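You operate a simulated robot arm through the tools that you are given. There is no shell and no other tool. Be economical: measure what you need, move in short steps, check, and stop when the job is done.

You are at the controls of a simulated two-armed robot. One attempt, no reset.

## Task
Change the empty tube on the roll stand for the kitchen roll.
Fine: hold the stand while pulling its knob off; tube in the paper bin, knob pressed back on.
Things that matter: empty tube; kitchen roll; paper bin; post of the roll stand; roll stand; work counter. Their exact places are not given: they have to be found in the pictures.

Only the result counts: the job must be done as asked and must still hold three seconds after the hand-in. Knocking over, shifting, dropping, spilling or breaking anything else fails it.

## Robot
Two 6-joint arms with two-finger parallel grippers on one trunk, on a base that drives. Base frame: it is fixed to the floor where the robot stands at the start and does not move with it; the origin is under the middle of the robot, x ahead of it, y to its left, z up. Lengths are in m, angles in rad, forces in N, time in s.
The left shoulder is at the start at [0.06, 0.187, 1.297], the right one opposite. With the tool pointing down near the work surface each hand reaches from about 0.1 to 0.58 m from the robot's upright axis, wherever it stands, measured 20 degrees to its own side. Places, roughly: paper bin [0.4, -0.7, 1]; post of the roll stand [0.5, -0.2, 0.9]; work counter [0.6, 0.1, 0.9]. Payload 1.57 kg a hand.
Tool frame (each hand has its own): the origin (TCP) lies between the finger pads and is the grasp point; the fingertips stand 0.03 m ahead of it; z points along the fingers, y is the line along which they close. The gripper opens to 0.11 m. The fingers are 0.024 m wide and 0.012 m thick; the gripper's body (0.048 by 0.112 m) begins 0.078 m behind the TCP.
Orientation is that of the tool frame in the base frame, as a unit quaternion [x, y, z, w]. With the fingers straight down and closing along the base's y, the tool's x points along the base's -x, its y along +y and its z along -z.

## Interface
- The arms move only by the tool apply_moves. It takes "left_series", "right_series" or both (then of equal length, played together; a hand with none holds still); each is a list that holds one entry, the list of rows, each a list of 7 numbers: the shift along the tool's x, y, z in units of 40 mm (1.0 is 40 mm), then the turn, a rotation vector about the tool's x, y, z in units of 5 degrees (1.0 is 5 degrees), then the closure, from 0 (fully open) to 1 (shut). In form: [[[x, y, z, rx, ry, rz, hand], ...]]. A call has 1 to 20 rows; each row shifts and turns the commanded pose from where the row before left it, along the tool's axes as they then stand. A call with a number of a shift or a turn outside -1 to 1 is refused whole. Rows are played at 5 a second. More than 0.05 m and 0.15 rad between two rows, or a gripper value outside its range, and nothing of the call is played. Where a pose cannot be reached the arm comes as near as it can. A force on the tool above 90 N (or 10 N above the force at the start of the call, whichever is more), or a blocked arm, ends the call early, and 0.2 s more pass. The fingers move at their own pace (about 0.153 m/s each) and stop on an object; they squeeze with about 24 N. The grip force told is the motor's: it shows also when the fingers shut on nothing. Time passes only in rows, and 0.2 s behind the last, so rows that do not move let the fingers close. The reply holds the time, the measured pose of the TCP, the force on the tool along the base axes, the opening and the grip force, in the units named above and with some noise, with the torque about the TCP (base axes, N m) and any sound that the robot's microphone picked up.
- Cameras (640 x 400 px; columns grow to the right, rows downward): "scene" is now at [0.0316, -0.0422, 1.8479]; the picture's right is [-0.46, -0.89, 0.00], its down [-0.64, 0.34, -0.69] and it looks along [0.61, -0.32, -0.73] (base axes); focal length 273 px, centre (320, 200). "left" rides on the left gripper at [0.07, -0.016, -0.141] in its tool frame; the picture's right is [0.23, 0.97, 0.00], its down [-0.86, 0.20, -0.48] and it looks along [-0.47, 0.11, 0.88] (tool axes); focal length 222 px, centre (320, 200). "right" rides on the right gripper at [0.07, 0.016, -0.141] in its tool frame; the picture's right is [-0.23, 0.97, 0.00], its down [-0.86, -0.20, -0.48] and it looks along [-0.47, -0.11, 0.88] (tool axes); focal length 222 px, centre (320, 200).
- capture(camera): a new picture of that camera. No time passes.
- slide_trunk(by): slides the trunk up (or, below 0, down) by that many m; the arms and the scene camera ride with it, the base frame stays. It gives what a move gives, with no picture.
- roll_base(legs): drives the robot by 1 to 6 legs, each [ahead, left, turn to the left] in m, m and rad, along the robot's own axes; the way and the turn of a leg run together, so that a leg with both is an arc; at most 1.5 m and 3.142 rad a leg. The arms and the cameras ride along, it lands a little off, and it stops where it bumps. It gives what a move gives.
- turn_head(pan, tilt): turns the head with the scene camera to pan (to the left, within 1.501 rad either way) and tilt (down, from -0.506 to 1.204), counted from straight ahead of the robot. It gives what a move gives.
- pixel_to_xyz(camera, pixels): for up to 12 pixels [column, row] of the newest picture of that camera ("zoom" is the newest enlarged one), the place [x, y, z] in the base frame of the surface seen there, good to about 0.002 m, but the place of the scene camera against the robot may be out by one fixed shift of up to 0.025 m in any direction. No time passes.
- close_up(camera, box): a new picture of the part [left, top, right, bottom] of that camera's present view, enlarged. No time passes.
- close_job(): hands the job in; it is judged then, once.

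Go step by step. Measure first, check grasps and placings, and put right what went wrong. The budget is 80 turns and 78 pictures, counting those below and the enlarged ones. Unless the task says otherwise, let go and move clear before handing in, and close with one line.

The tools are called after ">>>" by a JSON object that holds its "op" and its "data". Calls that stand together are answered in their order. apply_moves: Moves the arms, as the interface text tells. Its arguments: {"type":"object","properties":{"left_series":{"type":"array","items":{"type":"array","items":{"type":"array","items":{"type":"number"}}}},"right_series":{"type":"array","items":{"type":"array","items":{"type":"array","items":{"type":"number"}}}}},"required":[]} The other tools are called the same way: slide_trunk (by) slides the trunk up or down; roll_base (legs) drives the base; turn_head (pan, tilt) turns the head that bears the scene camera; capture (camera) takes a picture; pixel_to_xyz (camera, pixels) gives the place of the surface under pixels of a picture; close_up (camera, box) takes an enlarged picture of a part of a camera's view; close_job () hands the job in.

At the start:

```text
time: 0.0
left_ee_pos: [0.2784, -0.0366, 1.5078]
left_tool_rot: [-0.001, 1.0, 0.0, 0.0]
left_ft_force: [-0.2, 0.6, 0.1]
left_wrist_torque: [0.02, -0.01, -0.02]
left_gripper_width: 0.1099
left_grip_force: 0.0
right_ee_pos: [0.2727, -0.3697, 1.5093]
right_tool_rot: [0.001, 1.0, 0.0, 0.0]
right_ft_force: [0.1, -0.8, -1.2]
right_wrist_torque: [-0.03, 0.01, -0.04]
right_gripper_width: 0.1102
right_grip_force: 0.0
trunk travel left (down, up): [-0.925, 0.065]
robot x, y, heading: [0.0022, -0.0011, 0.006]
head pan, tilt: [-0.482, 0.812]
```

scene: 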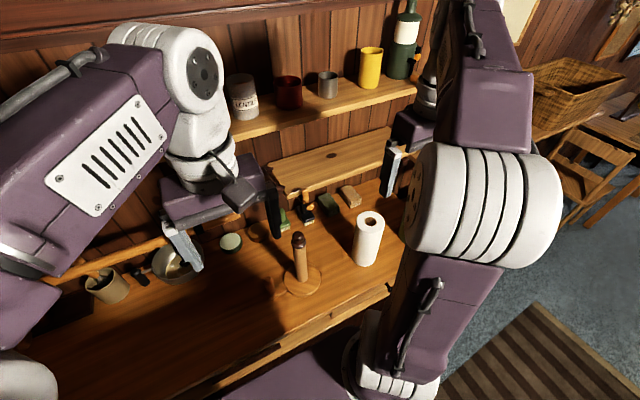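
right: 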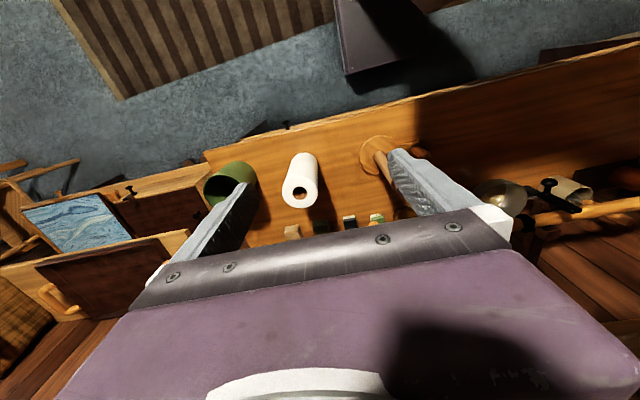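
left: 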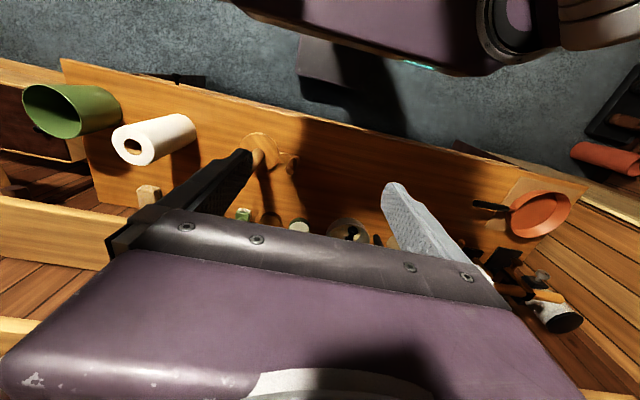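

The scene shows the stand with tube and knob near (300,260), the kitchen roll near (368,238), and the right-hand view shows a green bin near (230,185). I'll enlarge and measure.

>>> {"op": "close_up", "data": {"camera": "scene", "box": [240, 180, 420, 300]}}

>>> {"op": "close_up", "data": {"camera": "right", "box": [190, 100, 430, 250]}}

>>> {"op": "pixel_to_xyz", "data": {"camera": "right", "pixels": [[300, 190], [290, 188], [312, 180], [215, 190], [240, 165], [228, 185], [372, 140], [384, 165], [350, 120], [260, 160], [350, 222], [400, 120]]}}

>>> {"op": "pixel_to_xyz", "data": {"camera": "scene", "pixels": [[298, 238], [301, 258], [303, 275], [315, 275], [290, 285], [275, 285], [370, 220], [360, 215], [381, 220], [367, 245], [340, 275], [366, 268]]}}

```text
3.33 times, centred on (330, 240) of scene
```

zoom: 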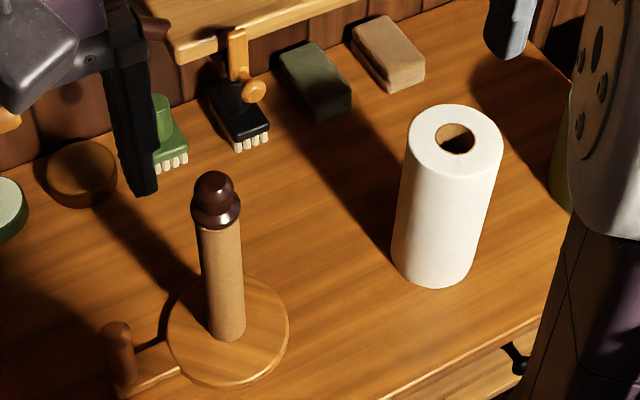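

```text
2.67 times, centred on (310, 175) of right
```

zoom: 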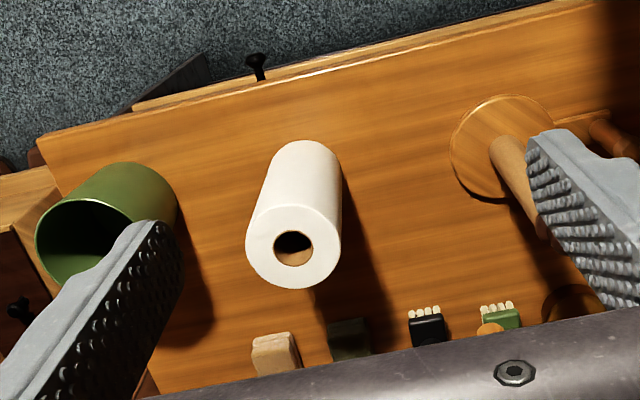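

```text
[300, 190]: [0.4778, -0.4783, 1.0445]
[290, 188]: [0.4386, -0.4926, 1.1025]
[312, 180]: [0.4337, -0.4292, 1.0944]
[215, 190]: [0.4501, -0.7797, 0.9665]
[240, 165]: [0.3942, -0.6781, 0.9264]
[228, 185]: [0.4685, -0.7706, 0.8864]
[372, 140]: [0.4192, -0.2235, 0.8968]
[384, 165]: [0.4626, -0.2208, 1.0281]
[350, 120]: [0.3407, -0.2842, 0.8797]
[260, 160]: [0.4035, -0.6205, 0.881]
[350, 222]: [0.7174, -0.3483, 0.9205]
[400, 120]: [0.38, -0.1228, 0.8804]
```

```text
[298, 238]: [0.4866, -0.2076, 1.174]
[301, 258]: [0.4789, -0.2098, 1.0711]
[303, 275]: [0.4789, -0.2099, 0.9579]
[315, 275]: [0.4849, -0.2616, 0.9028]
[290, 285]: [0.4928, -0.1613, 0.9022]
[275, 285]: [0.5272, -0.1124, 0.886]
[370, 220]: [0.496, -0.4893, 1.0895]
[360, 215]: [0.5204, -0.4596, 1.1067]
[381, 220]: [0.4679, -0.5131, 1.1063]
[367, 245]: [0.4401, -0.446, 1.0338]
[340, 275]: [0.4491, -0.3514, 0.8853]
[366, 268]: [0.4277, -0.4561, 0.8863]
```

Stand is about (0.47,-0.21), roll about (0.47,-0.47), bin about (0.43,-0.73); a small peg stands left of the stand base. I'll shift the robot right to be centred in front, then look again.

>>> {"op": "roll_base", "data": {"legs": [[0, -0.25, 0]]}}

>>> {"op": "turn_head", "data": {"pan": -0.1, "tilt": 0.9}}

>>> {"op": "capture", "data": {"camera": "scene"}}

>>> {"op": "capture", "data": {"camera": "left"}}

>>> {"op": "capture", "data": {"camera": "right"}}

```text
time: 1.8
left_ee_pos: [0.2796, -0.2819, 1.5084]
left_tool_rot: [-0.001, 1.0, -0.001, 0.0]
left_ft_force: [0.2, -0.2, -0.2]
left_wrist_torque: [-0.04, 0.0, 0.0]
left_gripper_width: 0.1101
left_grip_force: 0.0
right_ee_pos: [0.273, -0.6167, 1.511]
right_tool_rot: [-0.002, 1.0, -0.002, 0.0]
right_ft_force: [-1.2, 0.3, 0.3]
right_wrist_torque: [-0.04, 0.02, -0.03]
right_gripper_width: 0.1103
right_grip_force: 0.1
trunk travel left (down, up): [-0.925, 0.065]
robot x, y, heading: [0.0041, -0.2505, 0.0]
head pan, tilt: [-0.482, 0.812]
```

```text
time: 2.7
left_ee_pos: [0.2802, -0.2873, 1.5081]
left_tool_rot: [-0.001, 1.0, 0.001, 0.0]
left_ft_force: [0.9, -0.8, -0.9]
left_wrist_torque: [0.01, -0.02, 0.02]
left_gripper_width: 0.1098
left_grip_force: 0.0
right_ee_pos: [0.2734, -0.6221, 1.5084]
right_tool_rot: [-0.001, 1.0, 0.0, 0.0]
right_ft_force: [0.2, -0.2, -0.2]
right_wrist_torque: [0.02, 0.03, -0.01]
right_gripper_width: 0.1099
right_grip_force: 0.1
trunk travel left (down, up): [-0.925, 0.065]
robot x, y, heading: [-0.0013, -0.2491, 0.005]
head pan, tilt: [-0.099, 0.901]
```

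```text
72 pictures are left
```

scene: 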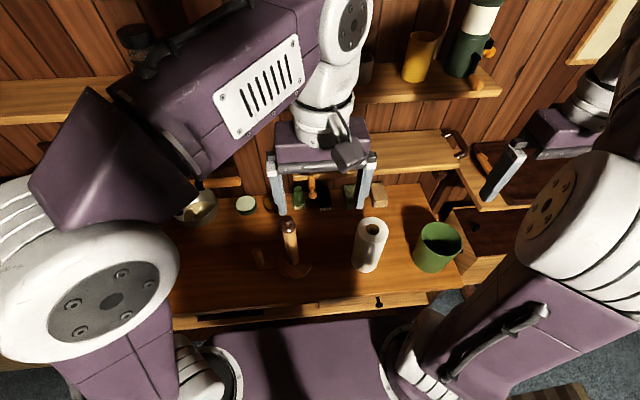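

```text
71 pictures are left
```

left: 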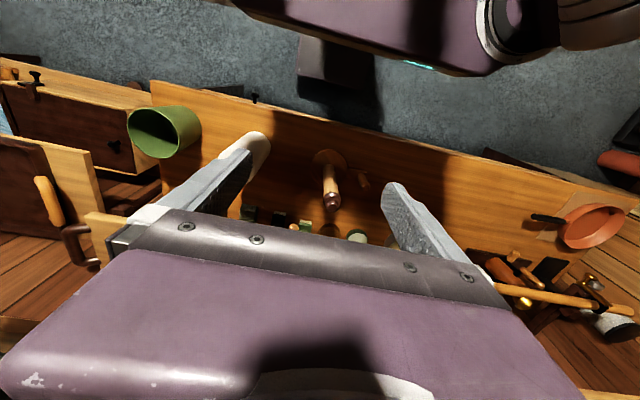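

```text
70 pictures are left
```

right: 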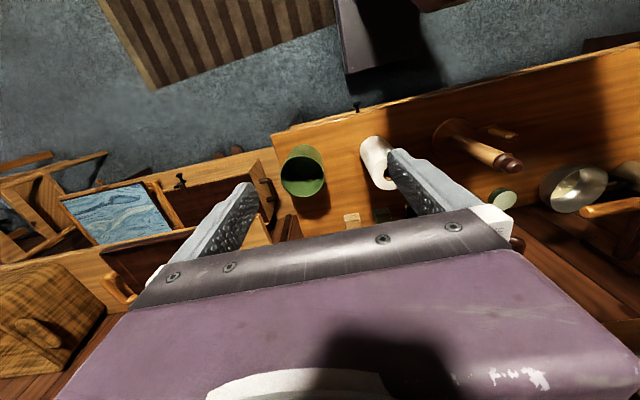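

Left view shows stand with knob at (331,202), peg at (362,180). I'll measure these on enlarged wrist views.

>>> {"op": "close_up", "data": {"camera": "left", "box": [290, 135, 410, 210]}}

>>> {"op": "pixel_to_xyz", "data": {"camera": "left", "pixels": [[331, 202], [331, 195], [330, 180], [315, 155], [347, 155], [330, 150], [357, 175], [365, 186], [362, 180], [355, 168], [250, 145], [160, 130]]}}

>>> {"op": "pixel_to_xyz", "data": {"camera": "right", "pixels": [[513, 165], [505, 160], [480, 150], [440, 130], [495, 130], [512, 135], [375, 150], [390, 140], [303, 175], [283, 175], [325, 180], [303, 150]]}}

```text
5.33 times, centred on (350, 172) of left
```

zoom: 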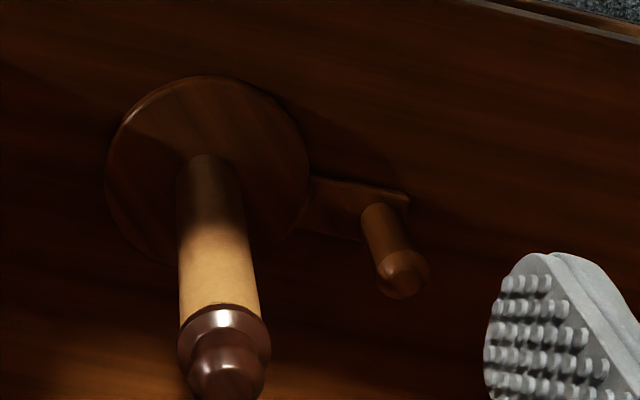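

```text
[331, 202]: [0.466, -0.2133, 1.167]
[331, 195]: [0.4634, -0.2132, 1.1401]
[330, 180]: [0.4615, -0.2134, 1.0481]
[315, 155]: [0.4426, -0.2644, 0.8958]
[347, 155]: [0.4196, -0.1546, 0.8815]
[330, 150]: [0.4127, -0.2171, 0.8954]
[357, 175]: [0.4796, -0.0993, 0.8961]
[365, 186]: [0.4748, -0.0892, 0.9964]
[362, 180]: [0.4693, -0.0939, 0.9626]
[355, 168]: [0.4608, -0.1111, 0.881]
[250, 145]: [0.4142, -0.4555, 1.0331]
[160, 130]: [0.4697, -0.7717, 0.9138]
```

```text
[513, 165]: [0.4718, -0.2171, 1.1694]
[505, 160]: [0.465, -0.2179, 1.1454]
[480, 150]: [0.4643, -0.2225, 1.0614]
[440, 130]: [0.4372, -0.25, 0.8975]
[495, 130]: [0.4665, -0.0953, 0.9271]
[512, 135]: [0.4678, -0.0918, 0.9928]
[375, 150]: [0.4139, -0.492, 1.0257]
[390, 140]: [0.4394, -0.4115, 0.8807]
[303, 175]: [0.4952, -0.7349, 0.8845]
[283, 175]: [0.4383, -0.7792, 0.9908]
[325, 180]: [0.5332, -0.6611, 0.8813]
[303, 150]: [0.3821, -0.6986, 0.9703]
```

Peg axis is about (0.478,-0.095), top z≈1.0; knob axis about (0.478,-0.214), top ≈1.18. I'll bring the left hand left and yaw it so the fingers close along x for holding the peg.

>>> {"op": "apply_moves", "data": {"left_series": [[[0, 0.91, 0.5, 0, 0, 0, 0], [0, 0.91, 0.5, 0, 0, 0, 0], [0, 0.91, 0.5, 0, 0, 0, 0], [0, 0.91, 0.5, 0, 0, 0, 0], [0, 0.91, 0.5, 0, 0, 0, 0], [0, 0.91, 0.5, 0, 0, 0, 0], [0, 0.91, 0.5, 0, 0, 0, 0], [0, 0.91, 0.5, 0, 0, 0, 0], [0, 0, 0, 0, 0, 1, 0], [0, 0, 0, 0, 0, 1, 0], [0, 0, 0, 0, 0, 1, 0], [0, 0, 0, 0, 0, 1, 0], [0, 0, 0, 0, 0, 1, 0], [0, 0, 0, 0, 0, 1, 0], [0, 0, 0, 0, 0, 1, 0], [0, 0, 0, 0, 0, 1, 0], [0, 0, 0, 0, 0, 1, 0], [0, 0, 0, 0, 0, 1, 0], [0, 0, 0, 0, 0, 1, 0], [0, 0, 0, 0, 0, 1, 0]]]}}

>>> {"op": "apply_moves", "data": {"left_series": [[[0, 0, 0, 0, 0, 1, 0], [0, 0, 0, 0, 0, 1, 0], [0, 0, 0, 0, 0, 1, 0], [0, 0, 0, 0, 0, 1, 0], [0, 0, 0, 0, 0, 1, 0], [0, 0, 0, 0, 0, 1, 0], [0, 0, 0, 0, -1, 0, 0], [0, 0, 0, 0, -1, 0, 0], [0, 0, 0, 0, -1, 0, 0], [0, 0, 0, 0, -1, 0, 0], [0, 0, 0, 0, -1, 0, 0], [0, 0, 0, 0, -1, 0, 0]]]}}

```text
time: 6.9
left_ee_pos: [0.2775, 0.0044, 1.3494]
left_tool_rot: [0.5, 0.866, 0.0, -0.001]
left_ft_force: [0.4, 0.1, 0.2]
left_wrist_torque: [0.01, -0.01, 0.01]
left_gripper_width: 0.1103
left_grip_force: 0.1
right_ee_pos: [0.2725, -0.6198, 1.5086]
right_tool_rot: [-0.001, 1.0, -0.001, 0.0]
right_ft_force: [-0.3, -0.1, 0.1]
right_wrist_torque: [-0.04, 0.01, 0.03]
right_gripper_width: 0.11
right_grip_force: 0.1
trunk travel left (down, up): [-0.925, 0.065]
robot x, y, heading: [0.0016, -0.2503, 0.001]
head pan, tilt: [-0.099, 0.901]
```

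```text
time: 9.5
left_ee_pos: [0.279, 0.0051, 1.3492]
left_tool_rot: [0.682, 0.683, -0.183, 0.184]
left_ft_force: [-0.2, -0.1, 0.1]
left_wrist_torque: [0.0, -0.01, 0.01]
left_gripper_width: 0.11
left_grip_force: 0.2
right_ee_pos: [0.2734, -0.6192, 1.5094]
right_tool_rot: [-0.001, 1.0, 0.0, 0.0]
right_ft_force: [0.5, -0.5, -0.8]
right_wrist_torque: [0.01, 0.0, 0.04]
right_gripper_width: 0.11
right_grip_force: 0.1
trunk travel left (down, up): [-0.925, 0.065]
robot x, y, heading: [-0.0013, -0.2496, 0.004]
head pan, tilt: [-0.099, 0.901]
```

Tilt is right. Next bring the left hand to a standoff 0.2 m back along the tool axis from the peg and look.

>>> {"op": "apply_moves", "data": {"left_series": [[[0.375, 0.711, 0.65, 0, 0, 0, 0], [0.375, 0.711, 0.65, 0, 0, 0, 0], [0.375, 0.711, 0.65, 0, 0, 0, 0], [0.375, 0.711, 0.65, 0, 0, 0, 0], [0.375, 0.711, 0.65, 0, 0, 0, 0], [0.375, 0.711, 0.65, 0, 0, 0, 0], [0.375, 0.711, 0.65, 0, 0, 0, 0], [0, 0, 0, 0, 0, 0, 0]]]}}

>>> {"op": "capture", "data": {"camera": "left"}}

>>> {"op": "capture", "data": {"camera": "scene"}}

```text
time: 11.3
left_ee_pos: [0.4766, 0.0075, 1.1391]
left_tool_rot: [0.682, 0.684, -0.183, 0.184]
left_ft_force: [0.1, 0.2, 0.3]
left_wrist_torque: [-0.03, 0.01, 0.0]
left_gripper_width: 0.1101
left_grip_force: 0.1
right_ee_pos: [0.2735, -0.6214, 1.5084]
right_tool_rot: [-0.001, 1.0, 0.0, 0.0]
right_ft_force: [-0.3, 1.1, 0.1]
right_wrist_torque: [0.01, 0.0, 0.0]
right_gripper_width: 0.1099
right_grip_force: 0.1
trunk travel left (down, up): [-0.925, 0.065]
robot x, y, heading: [-0.0028, -0.252, -0.0]
head pan, tilt: [-0.099, 0.901]
```

```text
68 pictures are left
```

left: 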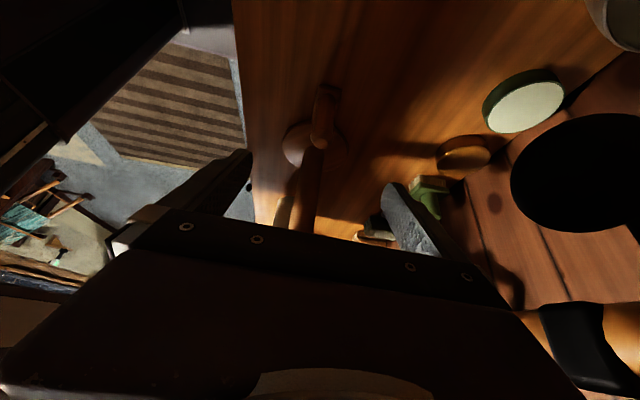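

```text
67 pictures are left
```

scene: 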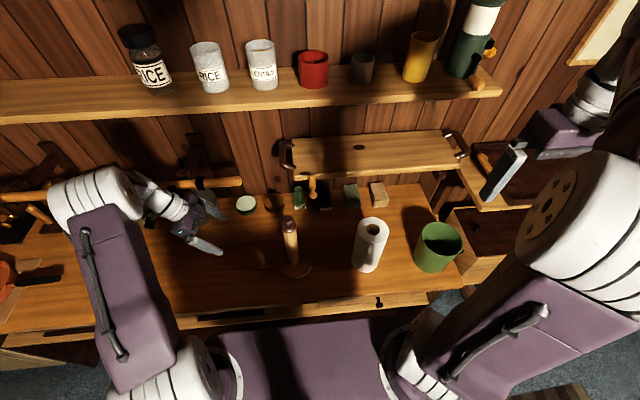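

The left view shows the peg from (326,90) to (320,145). Measuring.

>>> {"op": "pixel_to_xyz", "data": {"camera": "left", "pixels": [[320, 140], [313, 135], [328, 135], [323, 115], [325, 95], [316, 110], [332, 110]]}}

>>> {"op": "close_up", "data": {"camera": "left", "box": [240, 60, 400, 160]}}

```text
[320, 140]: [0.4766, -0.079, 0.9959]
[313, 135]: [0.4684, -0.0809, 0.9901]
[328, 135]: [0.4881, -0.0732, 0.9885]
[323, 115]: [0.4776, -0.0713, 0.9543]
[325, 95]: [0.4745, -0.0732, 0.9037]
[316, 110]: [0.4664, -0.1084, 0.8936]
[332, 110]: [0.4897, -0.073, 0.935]
```

```text
4.00 times, centred on (320, 110) of left
```

zoom: 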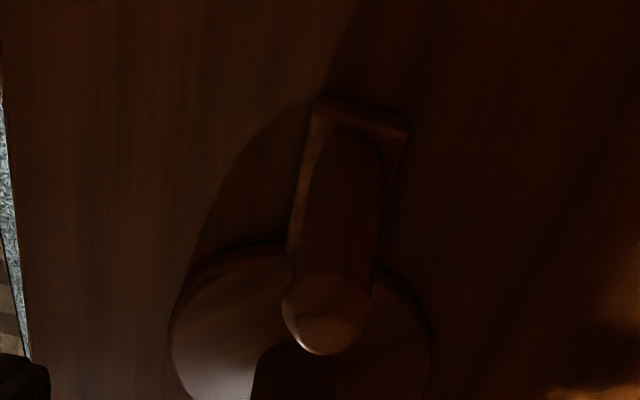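

Peg axis is ≈(0.479,-0.086). Advancing along the tool axis with open fingers, then checking.

>>> {"op": "apply_moves", "data": {"left_series": [[[0.018, 0.01, 0.827, 0, 0, 0, 0], [0.018, 0.01, 0.827, 0, 0, 0, 0], [0.018, 0.01, 0.827, 0, 0, 0, 0], [0.018, 0.01, 0.827, 0, 0, 0, 0], [0.018, 0.01, 0.827, 0, 0, 0, 0], [0.018, 0.01, 0.827, 0, 0, 0, 0], [0, 0, 0, 0, 0, 0, 0]]]}}

>>> {"op": "capture", "data": {"camera": "left"}}

>>> {"op": "close_up", "data": {"camera": "scene", "box": [200, 180, 360, 280]}}

```text
time: 12.9
left_ee_pos: [0.4801, -0.0864, 0.9645]
left_tool_rot: [0.682, 0.684, -0.183, 0.183]
left_ft_force: [0.2, 0.2, 0.5]
left_wrist_torque: [0.02, -0.02, -0.03]
left_gripper_width: 0.1099
left_grip_force: 0.0
right_ee_pos: [0.2725, -0.6203, 1.5078]
right_tool_rot: [-0.001, 1.0, 0.0, 0.0]
right_ft_force: [-0.2, -0.4, -0.6]
right_wrist_torque: [-0.02, 0.04, 0.02]
right_gripper_width: 0.1101
right_grip_force: 0.1
trunk travel left (down, up): [-0.925, 0.065]
robot x, y, heading: [-0.0009, -0.2492, -0.0]
head pan, tilt: [-0.099, 0.901]
```

```text
65 pictures are left
```

left: 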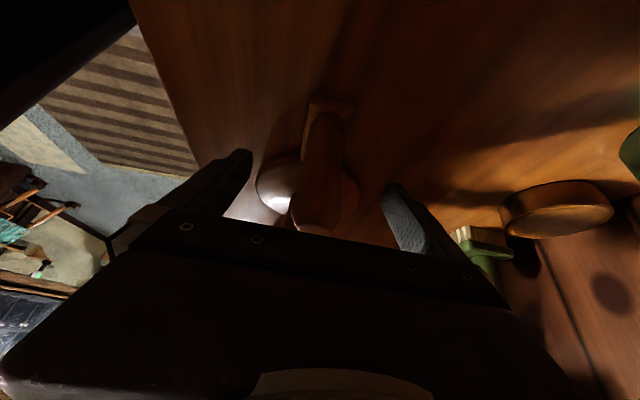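

```text
4.00 times, centred on (280, 230) of scene
```

zoom: 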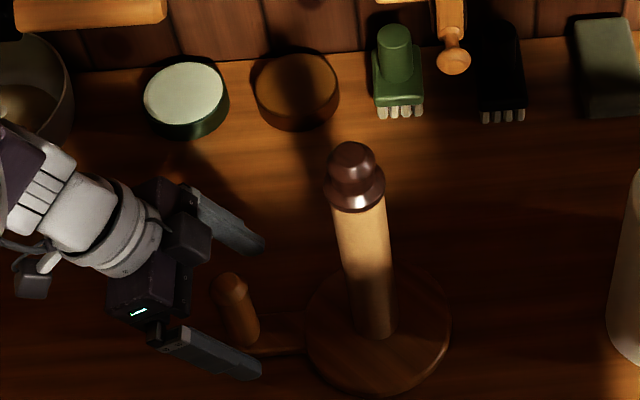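

The peg sits centred between the left fingers. Closing the left hand.

>>> {"op": "apply_moves", "data": {"left_series": [[[0, 0, 0, 0, 0, 0, 0.5], [0, 0, 0, 0, 0, 0, 0.7], [0, 0, 0, 0, 0, 0, 1], [0, 0, 0, 0, 0, 0, 1], [0, 0, 0, 0, 0, 0, 1]]]}}

>>> {"op": "capture", "data": {"camera": "left"}}

```text
time: 14.1
left_ee_pos: [0.4814, -0.0889, 0.9646]
left_tool_rot: [0.683, 0.683, -0.183, 0.183]
left_ft_force: [0.6, -1.2, 0.3]
left_wrist_torque: [-0.03, -0.23, 0.03]
left_gripper_width: 0.0296
left_grip_force: 23.9
right_ee_pos: [0.2739, -0.6203, 1.509]
right_tool_rot: [0.0, 1.0, 0.0, 0.001]
right_ft_force: [0.4, -0.4, 0.9]
right_wrist_torque: [-0.02, -0.01, 0.02]
right_gripper_width: 0.1101
right_grip_force: 0.1
trunk travel left (down, up): [-0.925, 0.065]
robot x, y, heading: [-0.0004, -0.2518, 0.001]
head pan, tilt: [-0.099, 0.901]
```

```text
63 pictures are left
```

left: 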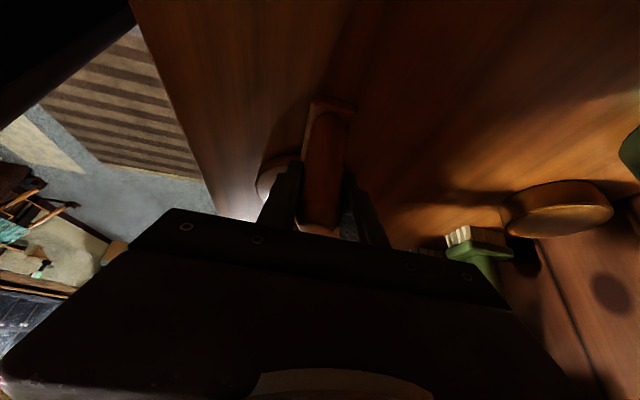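

Peg held (0.03 m, 24 N). Moving the right hand above the knob.

>>> {"op": "apply_moves", "data": {"right_series": [[[-0.394, 0.78, 0.34, 0, 0, 0, 0], [-0.394, 0.78, 0.34, 0, 0, 0, 0], [-0.394, 0.78, 0.34, 0, 0, 0, 0], [-0.394, 0.78, 0.34, 0, 0, 0, 0], [-0.394, 0.78, 0.34, 0, 0, 0, 0], [-0.394, 0.78, 0.34, 0, 0, 0, 0], [-0.394, 0.78, 0.34, 0, 0, 0, 0], [-0.394, 0.78, 0.34, 0, 0, 0, 0], [-0.394, 0.78, 0.34, 0, 0, 0, 0], [-0.394, 0.78, 0.34, 0, 0, 0, 0], [-0.394, 0.78, 0.34, 0, 0, 0, 0], [-0.394, 0.78, 0.34, 0, 0, 0, 0], [-0.394, 0.78, 0.34, 0, 0, 0, 0], [0, 0, 0, 0, 0, 0, 0]]]}}

>>> {"op": "capture", "data": {"camera": "right"}}

>>> {"op": "capture", "data": {"camera": "scene"}}

```text
time: 17.1
left_ee_pos: [0.4816, -0.0875, 0.9651]
left_tool_rot: [0.682, 0.685, -0.182, 0.184]
left_ft_force: [-0.1, 1.7, 1.3]
left_wrist_torque: [-0.29, 0.28, -0.05]
left_gripper_width: 0.0291
left_grip_force: 24.0
right_ee_pos: [0.4756, -0.2161, 1.329]
right_tool_rot: [-0.001, 1.0, 0.0, 0.0]
right_ft_force: [0.2, -0.5, -0.7]
right_wrist_torque: [0.01, -0.03, 0.01]
right_gripper_width: 0.1101
right_grip_force: 0.1
trunk travel left (down, up): [-0.925, 0.065]
robot x, y, heading: [0.0016, -0.2493, 0.003]
head pan, tilt: [-0.099, 0.901]
```

```text
62 pictures are left
```

right: 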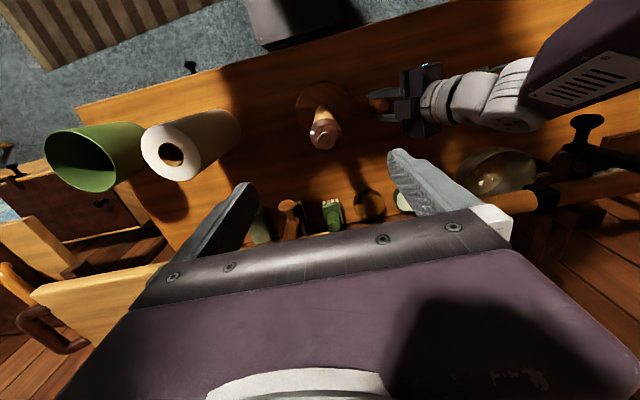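

```text
61 pictures are left
```

scene: 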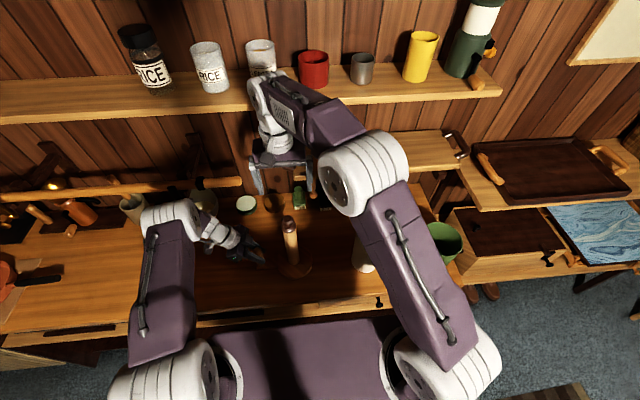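

Knob is at (324,133) in the right view. I'll measure it, the roll/bin rims, and the upper shelf's front edge for clearance.

>>> {"op": "close_up", "data": {"camera": "right", "box": [270, 80, 390, 155]}}

>>> {"op": "pixel_to_xyz", "data": {"camera": "right", "pixels": [[326, 140], [325, 130], [311, 128], [339, 128], [325, 122], [318, 115], [145, 150], [200, 150], [172, 125], [172, 178], [80, 187], [85, 130]]}}

>>> {"op": "pixel_to_xyz", "data": {"camera": "scene", "pixels": [[220, 110], [400, 100], [290, 222], [285, 212], [375, 145], [445, 225], [428, 240], [463, 245], [375, 170]]}}

```text
5.33 times, centred on (330, 118) of right
```

zoom: 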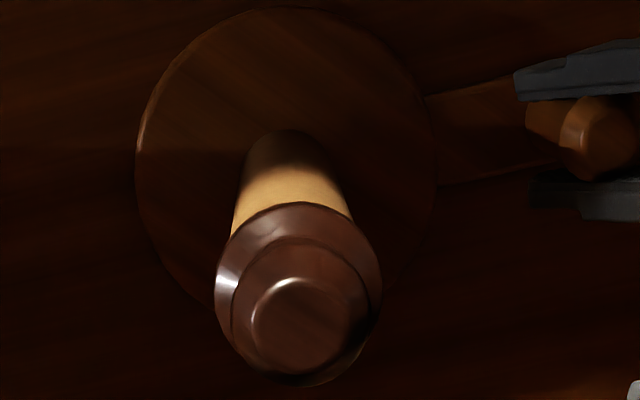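

```text
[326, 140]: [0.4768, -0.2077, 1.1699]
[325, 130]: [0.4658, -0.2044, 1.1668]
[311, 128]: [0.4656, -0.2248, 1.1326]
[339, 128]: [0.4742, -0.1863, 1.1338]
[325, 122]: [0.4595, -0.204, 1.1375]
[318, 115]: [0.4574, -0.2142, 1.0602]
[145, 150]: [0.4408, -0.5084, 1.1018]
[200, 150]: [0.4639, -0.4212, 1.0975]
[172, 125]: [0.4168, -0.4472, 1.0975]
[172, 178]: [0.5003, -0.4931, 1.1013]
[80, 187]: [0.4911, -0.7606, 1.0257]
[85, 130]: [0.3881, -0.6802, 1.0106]
```

```text
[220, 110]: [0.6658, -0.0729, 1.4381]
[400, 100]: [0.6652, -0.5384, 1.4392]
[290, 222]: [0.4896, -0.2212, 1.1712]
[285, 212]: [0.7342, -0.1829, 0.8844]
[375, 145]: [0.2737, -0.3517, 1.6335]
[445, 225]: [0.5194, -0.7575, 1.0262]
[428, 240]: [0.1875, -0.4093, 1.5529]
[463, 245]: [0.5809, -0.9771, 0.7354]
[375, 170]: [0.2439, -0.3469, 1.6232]
```

Knob axis ≈(0.477,-0.208), collar near z 1.13, ball top ≈1.175; shelf edge is at x 0.665, clear. Lowering the open right hand around the knob.

>>> {"op": "apply_moves", "data": {"right_series": [[[-0.035, 0.2, 0, 0, 0, 0, 0], [0, 0, 0.75, 0, 0, 0, 0], [0, 0, 0.75, 0, 0, 0, 0], [0, 0, 0.75, 0, 0, 0, 0], [0, 0, 0.75, 0, 0, 0, 0], [0, 0, 0.75, 0, 0, 0, 0], [0, 0, 0.75, 0, 0, 0, 0], [0, 0, 0, 0, 0, 0, 0]]]}}

>>> {"op": "capture", "data": {"camera": "right"}}

>>> {"op": "close_up", "data": {"camera": "scene", "box": [200, 180, 360, 280]}}

```text
time: 18.9
left_ee_pos: [0.4815, -0.0858, 0.9635]
left_tool_rot: [0.682, 0.684, -0.184, 0.183]
left_ft_force: [0.2, 1.8, 1.3]
left_wrist_torque: [0.0, 0.28, -0.01]
left_gripper_width: 0.0295
left_grip_force: 23.9
right_ee_pos: [0.4796, -0.2053, 1.151]
right_tool_rot: [-0.001, 1.0, 0.0, 0.0]
right_ft_force: [0.3, -0.8, -0.1]
right_wrist_torque: [0.02, -0.01, 0.02]
right_gripper_width: 0.1101
right_grip_force: 0.0
trunk travel left (down, up): [-0.925, 0.065]
robot x, y, heading: [0.0044, -0.2519, 0.004]
head pan, tilt: [-0.099, 0.901]
```

```text
59 pictures are left
```

right: 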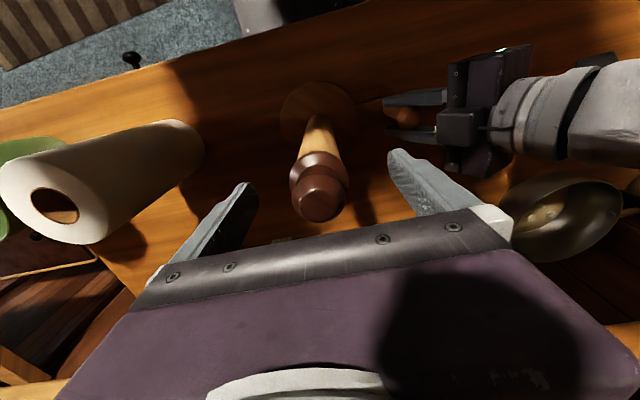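

```text
4.00 times, centred on (280, 230) of scene
```

zoom: 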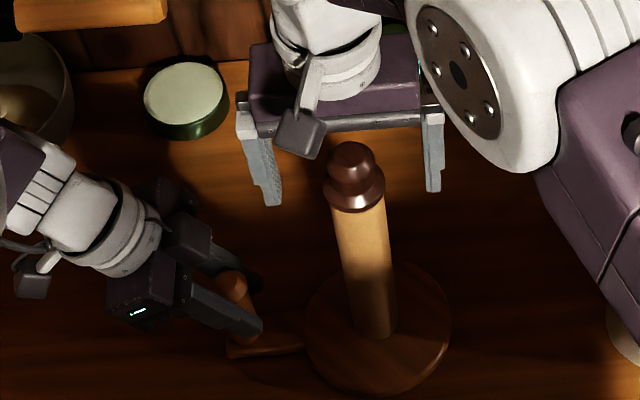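

The fingers straddle the knob evenly (tips (245,190)/(400,155), knob (320,195)). Quick check of knob position, then close.

>>> {"op": "pixel_to_xyz", "data": {"camera": "right", "pixels": [[322, 205], [320, 190], [315, 165], [296, 180], [342, 175], [318, 153], [244, 190], [398, 155]]}}

>>> {"op": "close_up", "data": {"camera": "right", "box": [220, 90, 440, 227]}}

```text
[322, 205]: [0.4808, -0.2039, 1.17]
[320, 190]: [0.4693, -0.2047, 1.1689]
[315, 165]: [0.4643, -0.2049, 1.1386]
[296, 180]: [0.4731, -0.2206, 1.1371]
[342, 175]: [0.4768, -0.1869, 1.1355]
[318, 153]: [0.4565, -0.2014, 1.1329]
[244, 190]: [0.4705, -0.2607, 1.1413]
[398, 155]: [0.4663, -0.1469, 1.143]
```

```text
2.91 times, centred on (330, 158) of right
```

zoom: 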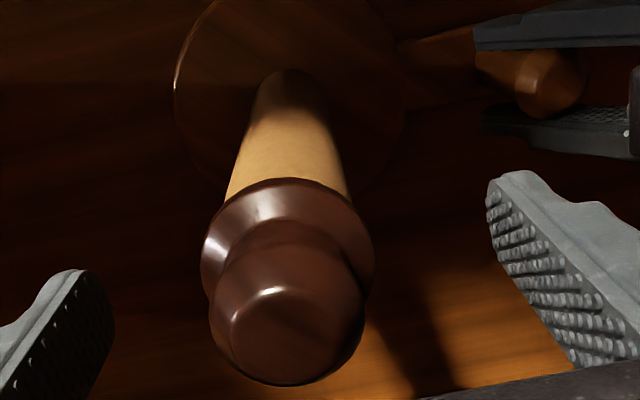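

Knob centre ≈(0.479,-0.204) matches the TCP. Closing the right hand on the knob.

>>> {"op": "apply_moves", "data": {"right_series": [[[0, 0, 0.1, 0, 0, 0, 0], [0, 0, 0, 0, 0, 0, 0.5], [0, 0, 0, 0, 0, 0, 0.7], [0, 0, 0, 0, 0, 0, 1], [0, 0, 0, 0, 0, 0, 1], [0, 0, 0, 0, 0, 0, 1]]], "left_series": [[[0, 0, 0, 0, 0, 0, 1], [0, 0, 0, 0, 0, 0, 1], [0, 0, 0, 0, 0, 0, 1], [0, 0, 0, 0, 0, 0, 1], [0, 0, 0, 0, 0, 0, 1], [0, 0, 0, 0, 0, 0, 1]]]}}

>>> {"op": "capture", "data": {"camera": "right"}}

```text
time: 20.3
left_ee_pos: [0.4811, -0.0865, 0.9642]
left_tool_rot: [0.683, 0.683, -0.183, 0.184]
left_ft_force: [0.9, 0.1, 0.8]
left_wrist_torque: [-0.06, -0.23, -0.01]
left_gripper_width: 0.0292
left_grip_force: 24.2
right_ee_pos: [0.4786, -0.2052, 1.1483]
right_tool_rot: [-0.001, 1.0, 0.001, -0.001]
right_ft_force: [-0.2, 1.2, -0.4]
right_wrist_torque: [0.0, 0.05, 0.0]
right_gripper_width: 0.0488
right_grip_force: 23.9
trunk travel left (down, up): [-0.925, 0.065]
robot x, y, heading: [-0.0007, -0.252, -0.001]
head pan, tilt: [-0.099, 0.901]
heard: snap
```

```text
56 pictures are left
```

right: 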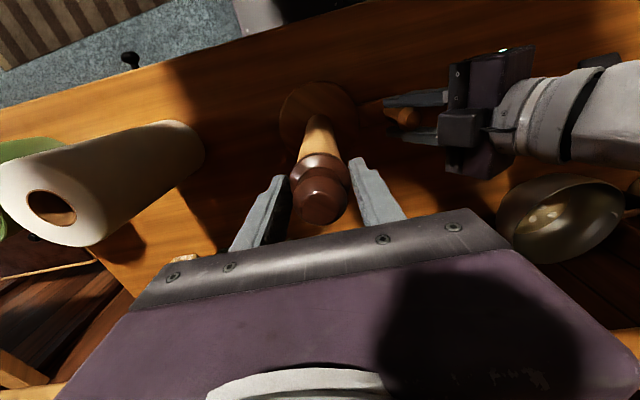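

Knob gripped (0.049 m); a snap was heard. Pulling straight up in small steps.

>>> {"op": "apply_moves", "data": {"right_series": [[[0, 0, -0.2, 0, 0, 0, 1], [0, 0, -0.2, 0, 0, 0, 1], [0, 0, -0.2, 0, 0, 0, 1], [0, 0, -0.2, 0, 0, 0, 1], [0, 0, -0.2, 0, 0, 0, 1], [0, 0, -0.2, 0, 0, 0, 1], [0, 0, -0.3, 0, 0, 0, 1], [0, 0, -0.3, 0, 0, 0, 1], [0, 0, -0.3, 0, 0, 0, 1], [0, 0, -0.3, 0, 0, 0, 1]]], "left_series": [[[0, 0, 0, 0, 0, 0, 1], [0, 0, 0, 0, 0, 0, 1], [0, 0, 0, 0, 0, 0, 1], [0, 0, 0, 0, 0, 0, 1], [0, 0, 0, 0, 0, 0, 1], [0, 0, 0, 0, 0, 0, 1], [0, 0, 0, 0, 0, 0, 1], [0, 0, 0, 0, 0, 0, 1], [0, 0, 0, 0, 0, 0, 1], [0, 0, 0, 0, 0, 0, 1]]]}}

>>> {"op": "capture", "data": {"camera": "right"}}

>>> {"op": "close_up", "data": {"camera": "scene", "box": [200, 180, 360, 280]}}

```text
time: 22.5
left_ee_pos: [0.4814, -0.0875, 0.9627]
left_tool_rot: [0.683, 0.684, -0.182, 0.183]
left_ft_force: [-0.4, -0.1, -0.1]
left_wrist_torque: [0.09, 0.11, -0.05]
left_gripper_width: 0.0293
left_grip_force: 24.1
right_ee_pos: [0.4806, -0.2065, 1.2438]
right_tool_rot: [-0.001, 1.0, -0.001, 0.0]
right_ft_force: [0.2, 0.0, 0.2]
right_wrist_torque: [0.03, 0.03, 0.01]
right_gripper_width: 0.0487
right_grip_force: 23.6
trunk travel left (down, up): [-0.925, 0.065]
robot x, y, heading: [-0.0009, -0.2493, 0.002]
head pan, tilt: [-0.099, 0.901]
```

```text
55 pictures are left
```

right: 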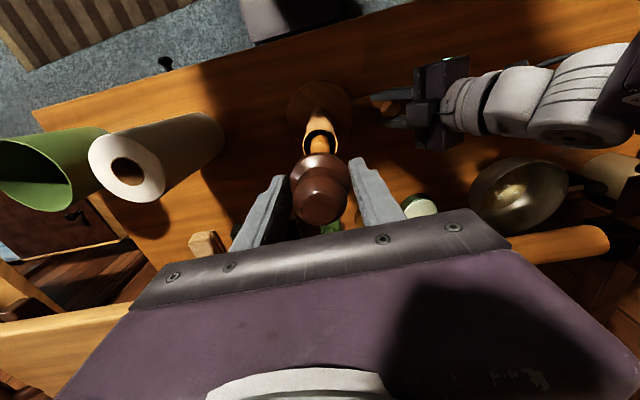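

```text
4.00 times, centred on (280, 230) of scene
```

zoom: 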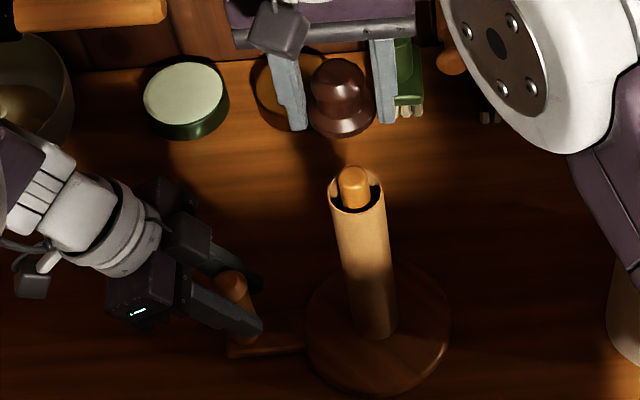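

The knob is off, post end visible inside the tube at (354,175) in the zoom, and the stand stayed. I'll carry the knob to free counter near (0.41,-0.335).

>>> {"op": "apply_moves", "data": {"right_series": [[[0.44, -0.8, 0, 0, 0, 0, 1], [0.44, -0.8, 0, 0, 0, 0, 1], [0.44, -0.8, 0, 0, 0, 0, 1], [0.44, -0.8, 0, 0, 0, 0, 1], [0, 0, 0.9, 0, 0, 0, 1], [0, 0, 0.9, 0, 0, 0, 1], [0, 0, 0.9, 0, 0, 0, 1], [0, 0, 0.9, 0, 0, 0, 1], [0, 0, 0.9, 0, 0, 0, 1], [0, 0, 0.9, 0, 0, 0, 1], [0, 0, 0.9, 0, 0, 0, 1], [0, 0, 0.7, 0, 0, 0, 1], [0, 0, 0, 0, 0, 0, 1]]]}}

>>> {"op": "capture", "data": {"camera": "right"}}

>>> {"op": "capture", "data": {"camera": "scene"}}

```text
time: 25.3
left_ee_pos: [0.4814, -0.0863, 0.965]
left_tool_rot: [0.682, 0.684, -0.183, 0.184]
left_ft_force: [-0.2, 1.1, 0.0]
left_wrist_torque: [0.03, 0.24, 0.05]
left_gripper_width: 0.0297
left_grip_force: 24.0
right_ee_pos: [0.4076, -0.3336, 0.9643]
right_tool_rot: [0.0, 1.0, 0.001, 0.0]
right_ft_force: [0.0, 0.2, 0.6]
right_wrist_torque: [0.0, 0.0, -0.01]
right_gripper_width: 0.0488
right_grip_force: 24.3
trunk travel left (down, up): [-0.925, 0.065]
robot x, y, heading: [0.0016, -0.2484, 0.0]
head pan, tilt: [-0.099, 0.901]
```

```text
53 pictures are left
```

right: 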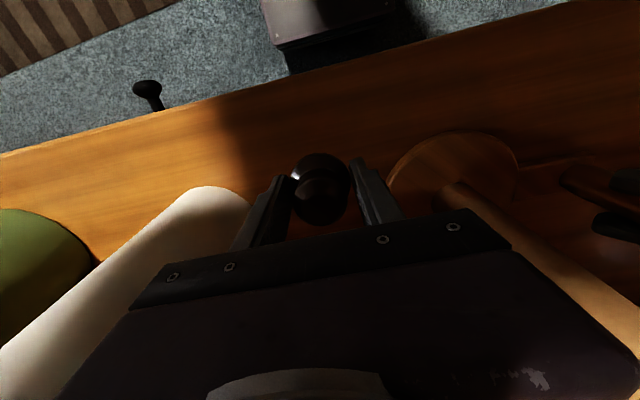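

```text
52 pictures are left
```

scene: 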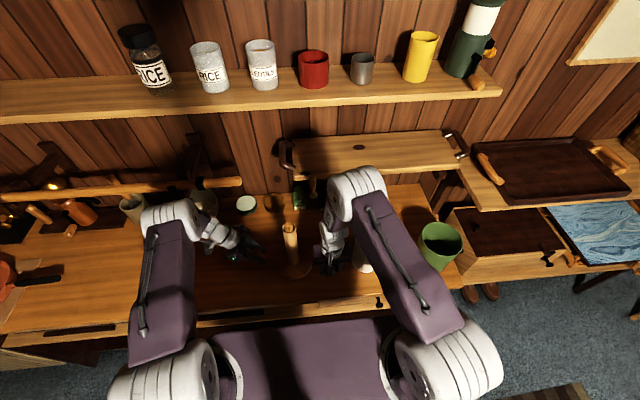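

Clear on both sides. Lowering gently to near-contact.

>>> {"op": "apply_moves", "data": {"right_series": [[[0, 0, 0.5, 0, 0, 0, 1], [0, 0, 0.4, 0, 0, 0, 1], [0, 0, 0.15, 0, 0, 0, 1], [0, 0, 0.1, 0, 0, 0, 1], [0, 0, 0, 0, 0, 0, 1]]]}}

>>> {"op": "close_up", "data": {"camera": "scene", "box": [270, 200, 400, 281]}}

```text
time: 26.5
left_ee_pos: [0.4806, -0.0872, 0.9643]
left_tool_rot: [0.682, 0.684, -0.182, 0.184]
left_ft_force: [-1.0, 0.0, 0.1]
left_wrist_torque: [0.11, 0.24, -0.06]
left_gripper_width: 0.0295
left_grip_force: 24.1
right_ee_pos: [0.4078, -0.3338, 0.9169]
right_tool_rot: [-0.002, 1.0, 0.0, 0.0]
right_ft_force: [0.1, 0.6, -0.1]
right_wrist_torque: [0.03, 0.02, 0.02]
right_gripper_width: 0.0488
right_grip_force: 24.1
trunk travel left (down, up): [-0.925, 0.065]
robot x, y, heading: [0.0004, -0.2553, 0.003]
head pan, tilt: [-0.099, 0.901]
```

```text
4.92 times, centred on (335, 240) of scene
```

zoom: 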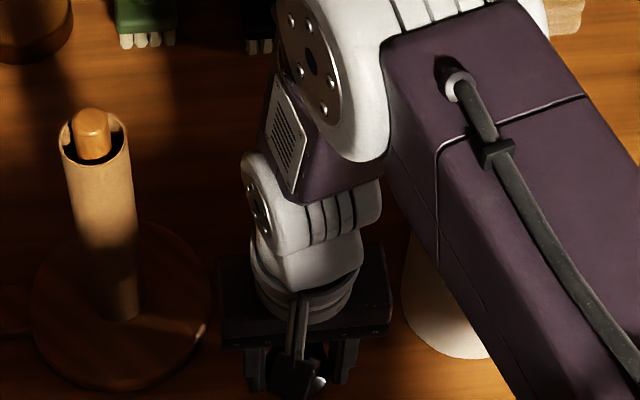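

No contact force yet at z 0.917. Creeping down in 2 mm steps.

>>> {"op": "apply_moves", "data": {"right_series": [[[0, 0, 0.05, 0, 0, 0, 1], [0, 0, 0.05, 0, 0, 0, 1], [0, 0, 0, 0, 0, 0, 1]]]}}

```text
time: 27.3
left_ee_pos: [0.4829, -0.087, 0.9639]
left_tool_rot: [0.682, 0.684, -0.183, 0.183]
left_ft_force: [-0.3, 0.7, -0.6]
left_wrist_torque: [0.04, 0.22, 0.0]
left_gripper_width: 0.0294
left_grip_force: 23.6
right_ee_pos: [0.4073, -0.3342, 0.914]
right_tool_rot: [0.0, 1.0, 0.0, -0.001]
right_ft_force: [-0.1, 0.6, -1.3]
right_wrist_torque: [-0.01, 0.0, 0.02]
right_gripper_width: 0.0489
right_grip_force: 24.1
trunk travel left (down, up): [-0.925, 0.065]
robot x, y, heading: [0.0008, -0.2547, 0.006]
head pan, tilt: [-0.099, 0.901]
```

Tips are ~3 mm above the counter. One more small step, then open slowly and check the knob stands.

>>> {"op": "apply_moves", "data": {"right_series": [[[0, 0, 0.05, 0, 0, 0, 1], [0, 0, 0, 0, 0, 0, 0.5], [0, 0, 0, 0, 0, 0, 0.4], [0, 0, 0, 0, 0, 0, 0.3], [0, 0, 0, 0, 0, 0, 0.25]]]}}

>>> {"op": "apply_moves", "data": {"right_series": [[[0, 0, -0.6, 0, 0, 0, 0.25], [0, 0, -0.9, 0, 0, 0, 0.25], [0, 0, -0.9, 0, 0, 0, 0.25], [0, 0, -0.9, 0, 0, 0, 0.25], [0, 0, -0.9, 0, 0, 0, 0.25], [0, 0, -0.9, 0, 0, 0, 0.1], [0, 0, -0.9, 0, 0, 0, 0], [0, 0, -0.9, 0, 0, 0, 0]]]}}

>>> {"op": "capture", "data": {"camera": "right"}}

```text
time: 28.5
left_ee_pos: [0.4805, -0.0872, 0.964]
left_tool_rot: [0.682, 0.684, -0.182, 0.183]
left_ft_force: [0.6, -0.1, -0.3]
left_wrist_torque: [-0.09, -0.27, 0.0]
left_gripper_width: 0.0292
left_grip_force: 24.1
right_ee_pos: [0.4096, -0.3347, 0.9107]
right_tool_rot: [-0.001, 1.0, 0.0, 0.0]
right_ft_force: [0.6, 0.1, -0.3]
right_wrist_torque: [0.0, -0.02, -0.01]
right_gripper_width: 0.0826
right_grip_force: 0.1
trunk travel left (down, up): [-0.925, 0.065]
robot x, y, heading: [-0.0005, -0.2523, 0.003]
head pan, tilt: [-0.099, 0.901]
```

```text
time: 30.3
left_ee_pos: [0.4809, -0.0867, 0.9643]
left_tool_rot: [0.682, 0.684, -0.183, 0.184]
left_ft_force: [-0.5, 1.7, -0.7]
left_wrist_torque: [-0.08, 0.26, -0.04]
left_gripper_width: 0.0297
left_grip_force: 24.3
right_ee_pos: [0.4103, -0.3334, 1.1878]
right_tool_rot: [-0.001, 1.0, -0.001, 0.0]
right_ft_force: [-0.5, -0.1, 0.1]
right_wrist_torque: [-0.02, -0.04, 0.01]
right_gripper_width: 0.1101
right_grip_force: 0.1
trunk travel left (down, up): [-0.925, 0.065]
robot x, y, heading: [0.0028, -0.2526, -0.003]
head pan, tilt: [-0.099, 0.901]
```

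```text
50 pictures are left
```

right: 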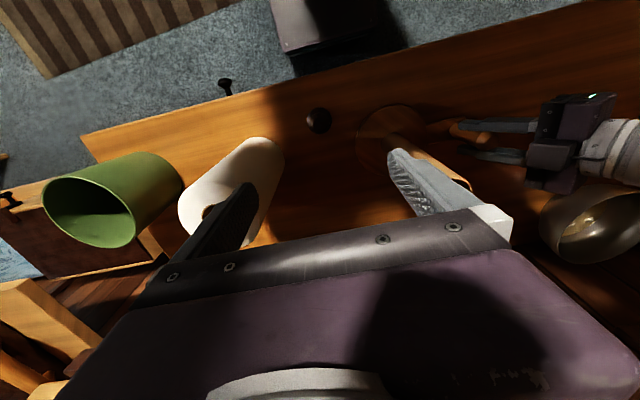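

The knob stands upright at (319,121). Measuring post tip, tube rim and the bin.

>>> {"op": "pixel_to_xyz", "data": {"camera": "right", "pixels": [[319, 117], [319, 125], [45, 205], [110, 245], [60, 182], [140, 215], [110, 155], [90, 210], [180, 185]]}}

>>> {"op": "close_up", "data": {"camera": "scene", "box": [240, 200, 480, 350]}}

>>> {"op": "pixel_to_xyz", "data": {"camera": "zoom", "pixels": [[135, 60], [135, 68], [125, 75], [144, 75], [134, 82], [132, 120]]}}

```text
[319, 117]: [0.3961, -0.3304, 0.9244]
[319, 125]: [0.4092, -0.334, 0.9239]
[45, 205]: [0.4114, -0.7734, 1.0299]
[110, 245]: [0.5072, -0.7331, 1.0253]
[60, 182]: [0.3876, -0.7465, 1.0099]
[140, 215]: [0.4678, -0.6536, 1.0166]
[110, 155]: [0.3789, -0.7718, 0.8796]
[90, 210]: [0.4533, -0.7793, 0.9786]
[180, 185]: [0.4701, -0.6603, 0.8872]
```

```text
2.67 times, centred on (360, 275) of scene
```

zoom: 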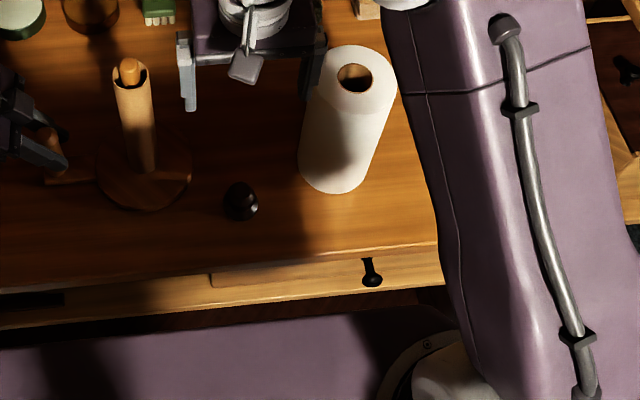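

```text
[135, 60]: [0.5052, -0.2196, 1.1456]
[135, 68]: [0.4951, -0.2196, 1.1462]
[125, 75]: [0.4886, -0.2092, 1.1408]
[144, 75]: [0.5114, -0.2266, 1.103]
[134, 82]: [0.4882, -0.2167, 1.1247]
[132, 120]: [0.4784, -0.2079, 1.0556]
```

Post tip ≈1.142, tube rim ≈1.12. Moving the right hand over the tube and lowering it to z≈1.097.

>>> {"op": "apply_moves", "data": {"right_series": [[[0, 0, -1, 0, 0, 0, 0], [0, 0, -1, 0, 0, 0, 0], [-0.43, 0.8, 0, 0, 0, 0, 0], [-0.43, 0.8, 0, 0, 0, 0, 0], [-0.43, 0.8, 0, 0, 0, 0, 0], [-0.43, 0.8, 0, 0, 0, 0, 0], [0, 0, 0.85, 0, 0, 0, 0], [0, 0, 0.85, 0, 0, 0, 0], [0, 0, 0.85, 0, 0, 0, 0], [0, 0, 0.85, 0, 0, 0, 0], [0, 0, 0.85, 0, 0, 0, 0], [0, 0, 0, 0, 0, 0, 0]]]}}

>>> {"op": "capture", "data": {"camera": "right"}}

>>> {"op": "pixel_to_xyz", "data": {"camera": "right", "pixels": [[320, 200], [300, 190], [340, 190], [318, 180], [315, 165]]}}

```text
time: 32.9
left_ee_pos: [0.4809, -0.0866, 0.9637]
left_tool_rot: [0.682, 0.684, -0.183, 0.183]
left_ft_force: [0.0, 2.2, 2.4]
left_wrist_torque: [0.07, 0.42, -0.03]
left_gripper_width: 0.0295
left_grip_force: 24.3
right_ee_pos: [0.478, -0.2063, 1.0965]
right_tool_rot: [-0.001, 1.0, 0.0, 0.001]
right_ft_force: [-0.7, -0.8, -0.5]
right_wrist_torque: [-0.02, 0.0, 0.02]
right_gripper_width: 0.11
right_grip_force: 0.0
trunk travel left (down, up): [-0.925, 0.065]
robot x, y, heading: [0.0013, -0.2513, 0.001]
head pan, tilt: [-0.099, 0.901]
```

```text
48 pictures are left
```

right: 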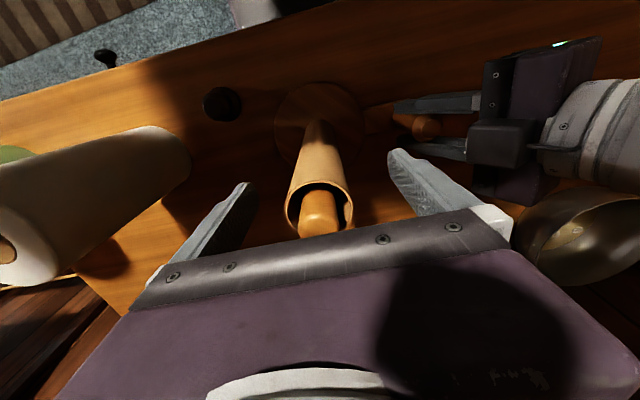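

```text
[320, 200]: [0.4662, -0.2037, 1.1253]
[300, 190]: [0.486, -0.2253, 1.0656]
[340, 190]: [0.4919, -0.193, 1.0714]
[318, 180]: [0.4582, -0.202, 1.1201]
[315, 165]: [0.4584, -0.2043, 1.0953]
```

Tube centred between the fingers. Gripping and lifting it 1 cm-steps straight up clear of the post.

>>> {"op": "apply_moves", "data": {"right_series": [[[0, 0, 0, 0, 0, 0, 0.5], [0, 0, 0, 0, 0, 0, 0.7], [0, 0, 0, 0, 0, 0, 1], [0, 0, 0, 0, 0, 0, 1], [0, 0, -0.3, 0, 0, 0, 1], [0, 0, -0.5, 0, 0, 0, 1], [0, 0, -0.5, 0, 0, 0, 1]]]}}

>>> {"op": "capture", "data": {"camera": "right"}}

```text
time: 34.5
left_ee_pos: [0.4808, -0.0869, 0.9635]
left_tool_rot: [0.682, 0.683, -0.185, 0.183]
left_ft_force: [-0.7, 0.3, 1.9]
left_wrist_torque: [0.09, 0.28, 0.08]
left_gripper_width: 0.0297
left_grip_force: 23.6
right_ee_pos: [0.4771, -0.2064, 1.1487]
right_tool_rot: [-0.001, 1.0, 0.0, 0.0]
right_ft_force: [-0.2, 0.9, -0.8]
right_wrist_torque: [-0.01, 0.02, 0.0]
right_gripper_width: 0.0467
right_grip_force: 24.1
trunk travel left (down, up): [-0.925, 0.065]
robot x, y, heading: [0.0003, -0.2504, 0.001]
head pan, tilt: [-0.099, 0.901]
```

```text
47 pictures are left
```

right: 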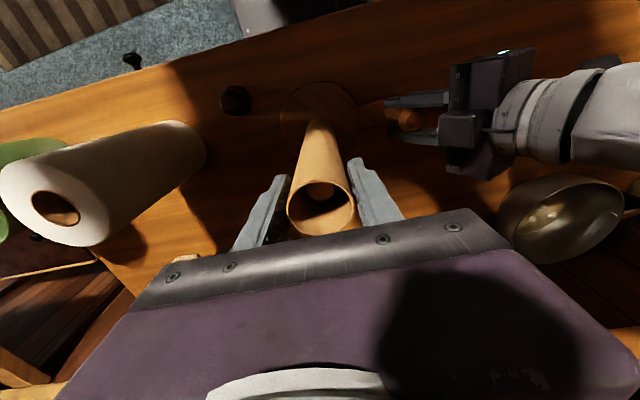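

The tube rides up with the hand. Lifting it clear of the post.

>>> {"op": "apply_moves", "data": {"right_series": [[[0, 0, -0.9, 0, 0, 0, 1], [0, 0, -0.9, 0, 0, 0, 1], [0, 0, -0.9, 0, 0, 0, 1], [0, 0, -0.9, 0, 0, 0, 1], [0, 0, -0.9, 0, 0, 0, 1], [0, 0, -0.9, 0, 0, 0, 1], [0, 0, -0.4, 0, 0, 0, 1], [0, 0, 0, 0, 0, 0, 1]]]}}

>>> {"op": "capture", "data": {"camera": "scene"}}

```text
time: 36.3
left_ee_pos: [0.4794, -0.0875, 0.9643]
left_tool_rot: [0.683, 0.683, -0.183, 0.183]
left_ft_force: [-0.7, 1.0, 0.1]
left_wrist_torque: [-0.13, -0.25, 0.03]
left_gripper_width: 0.0295
left_grip_force: 23.6
right_ee_pos: [0.4767, -0.2088, 1.3817]
right_tool_rot: [-0.001, 1.0, 0.0, -0.001]
right_ft_force: [-0.2, 1.0, -0.5]
right_wrist_torque: [0.04, -0.01, 0.0]
right_gripper_width: 0.0462
right_grip_force: 23.8
trunk travel left (down, up): [-0.925, 0.065]
robot x, y, heading: [0.0006, -0.2508, 0.005]
head pan, tilt: [-0.099, 0.901]
```

```text
46 pictures are left
```

scene: 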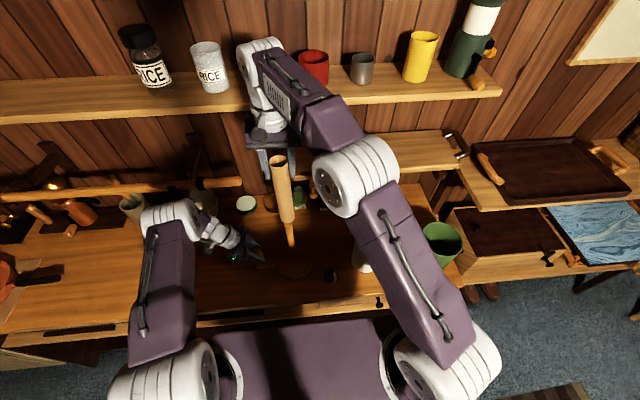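

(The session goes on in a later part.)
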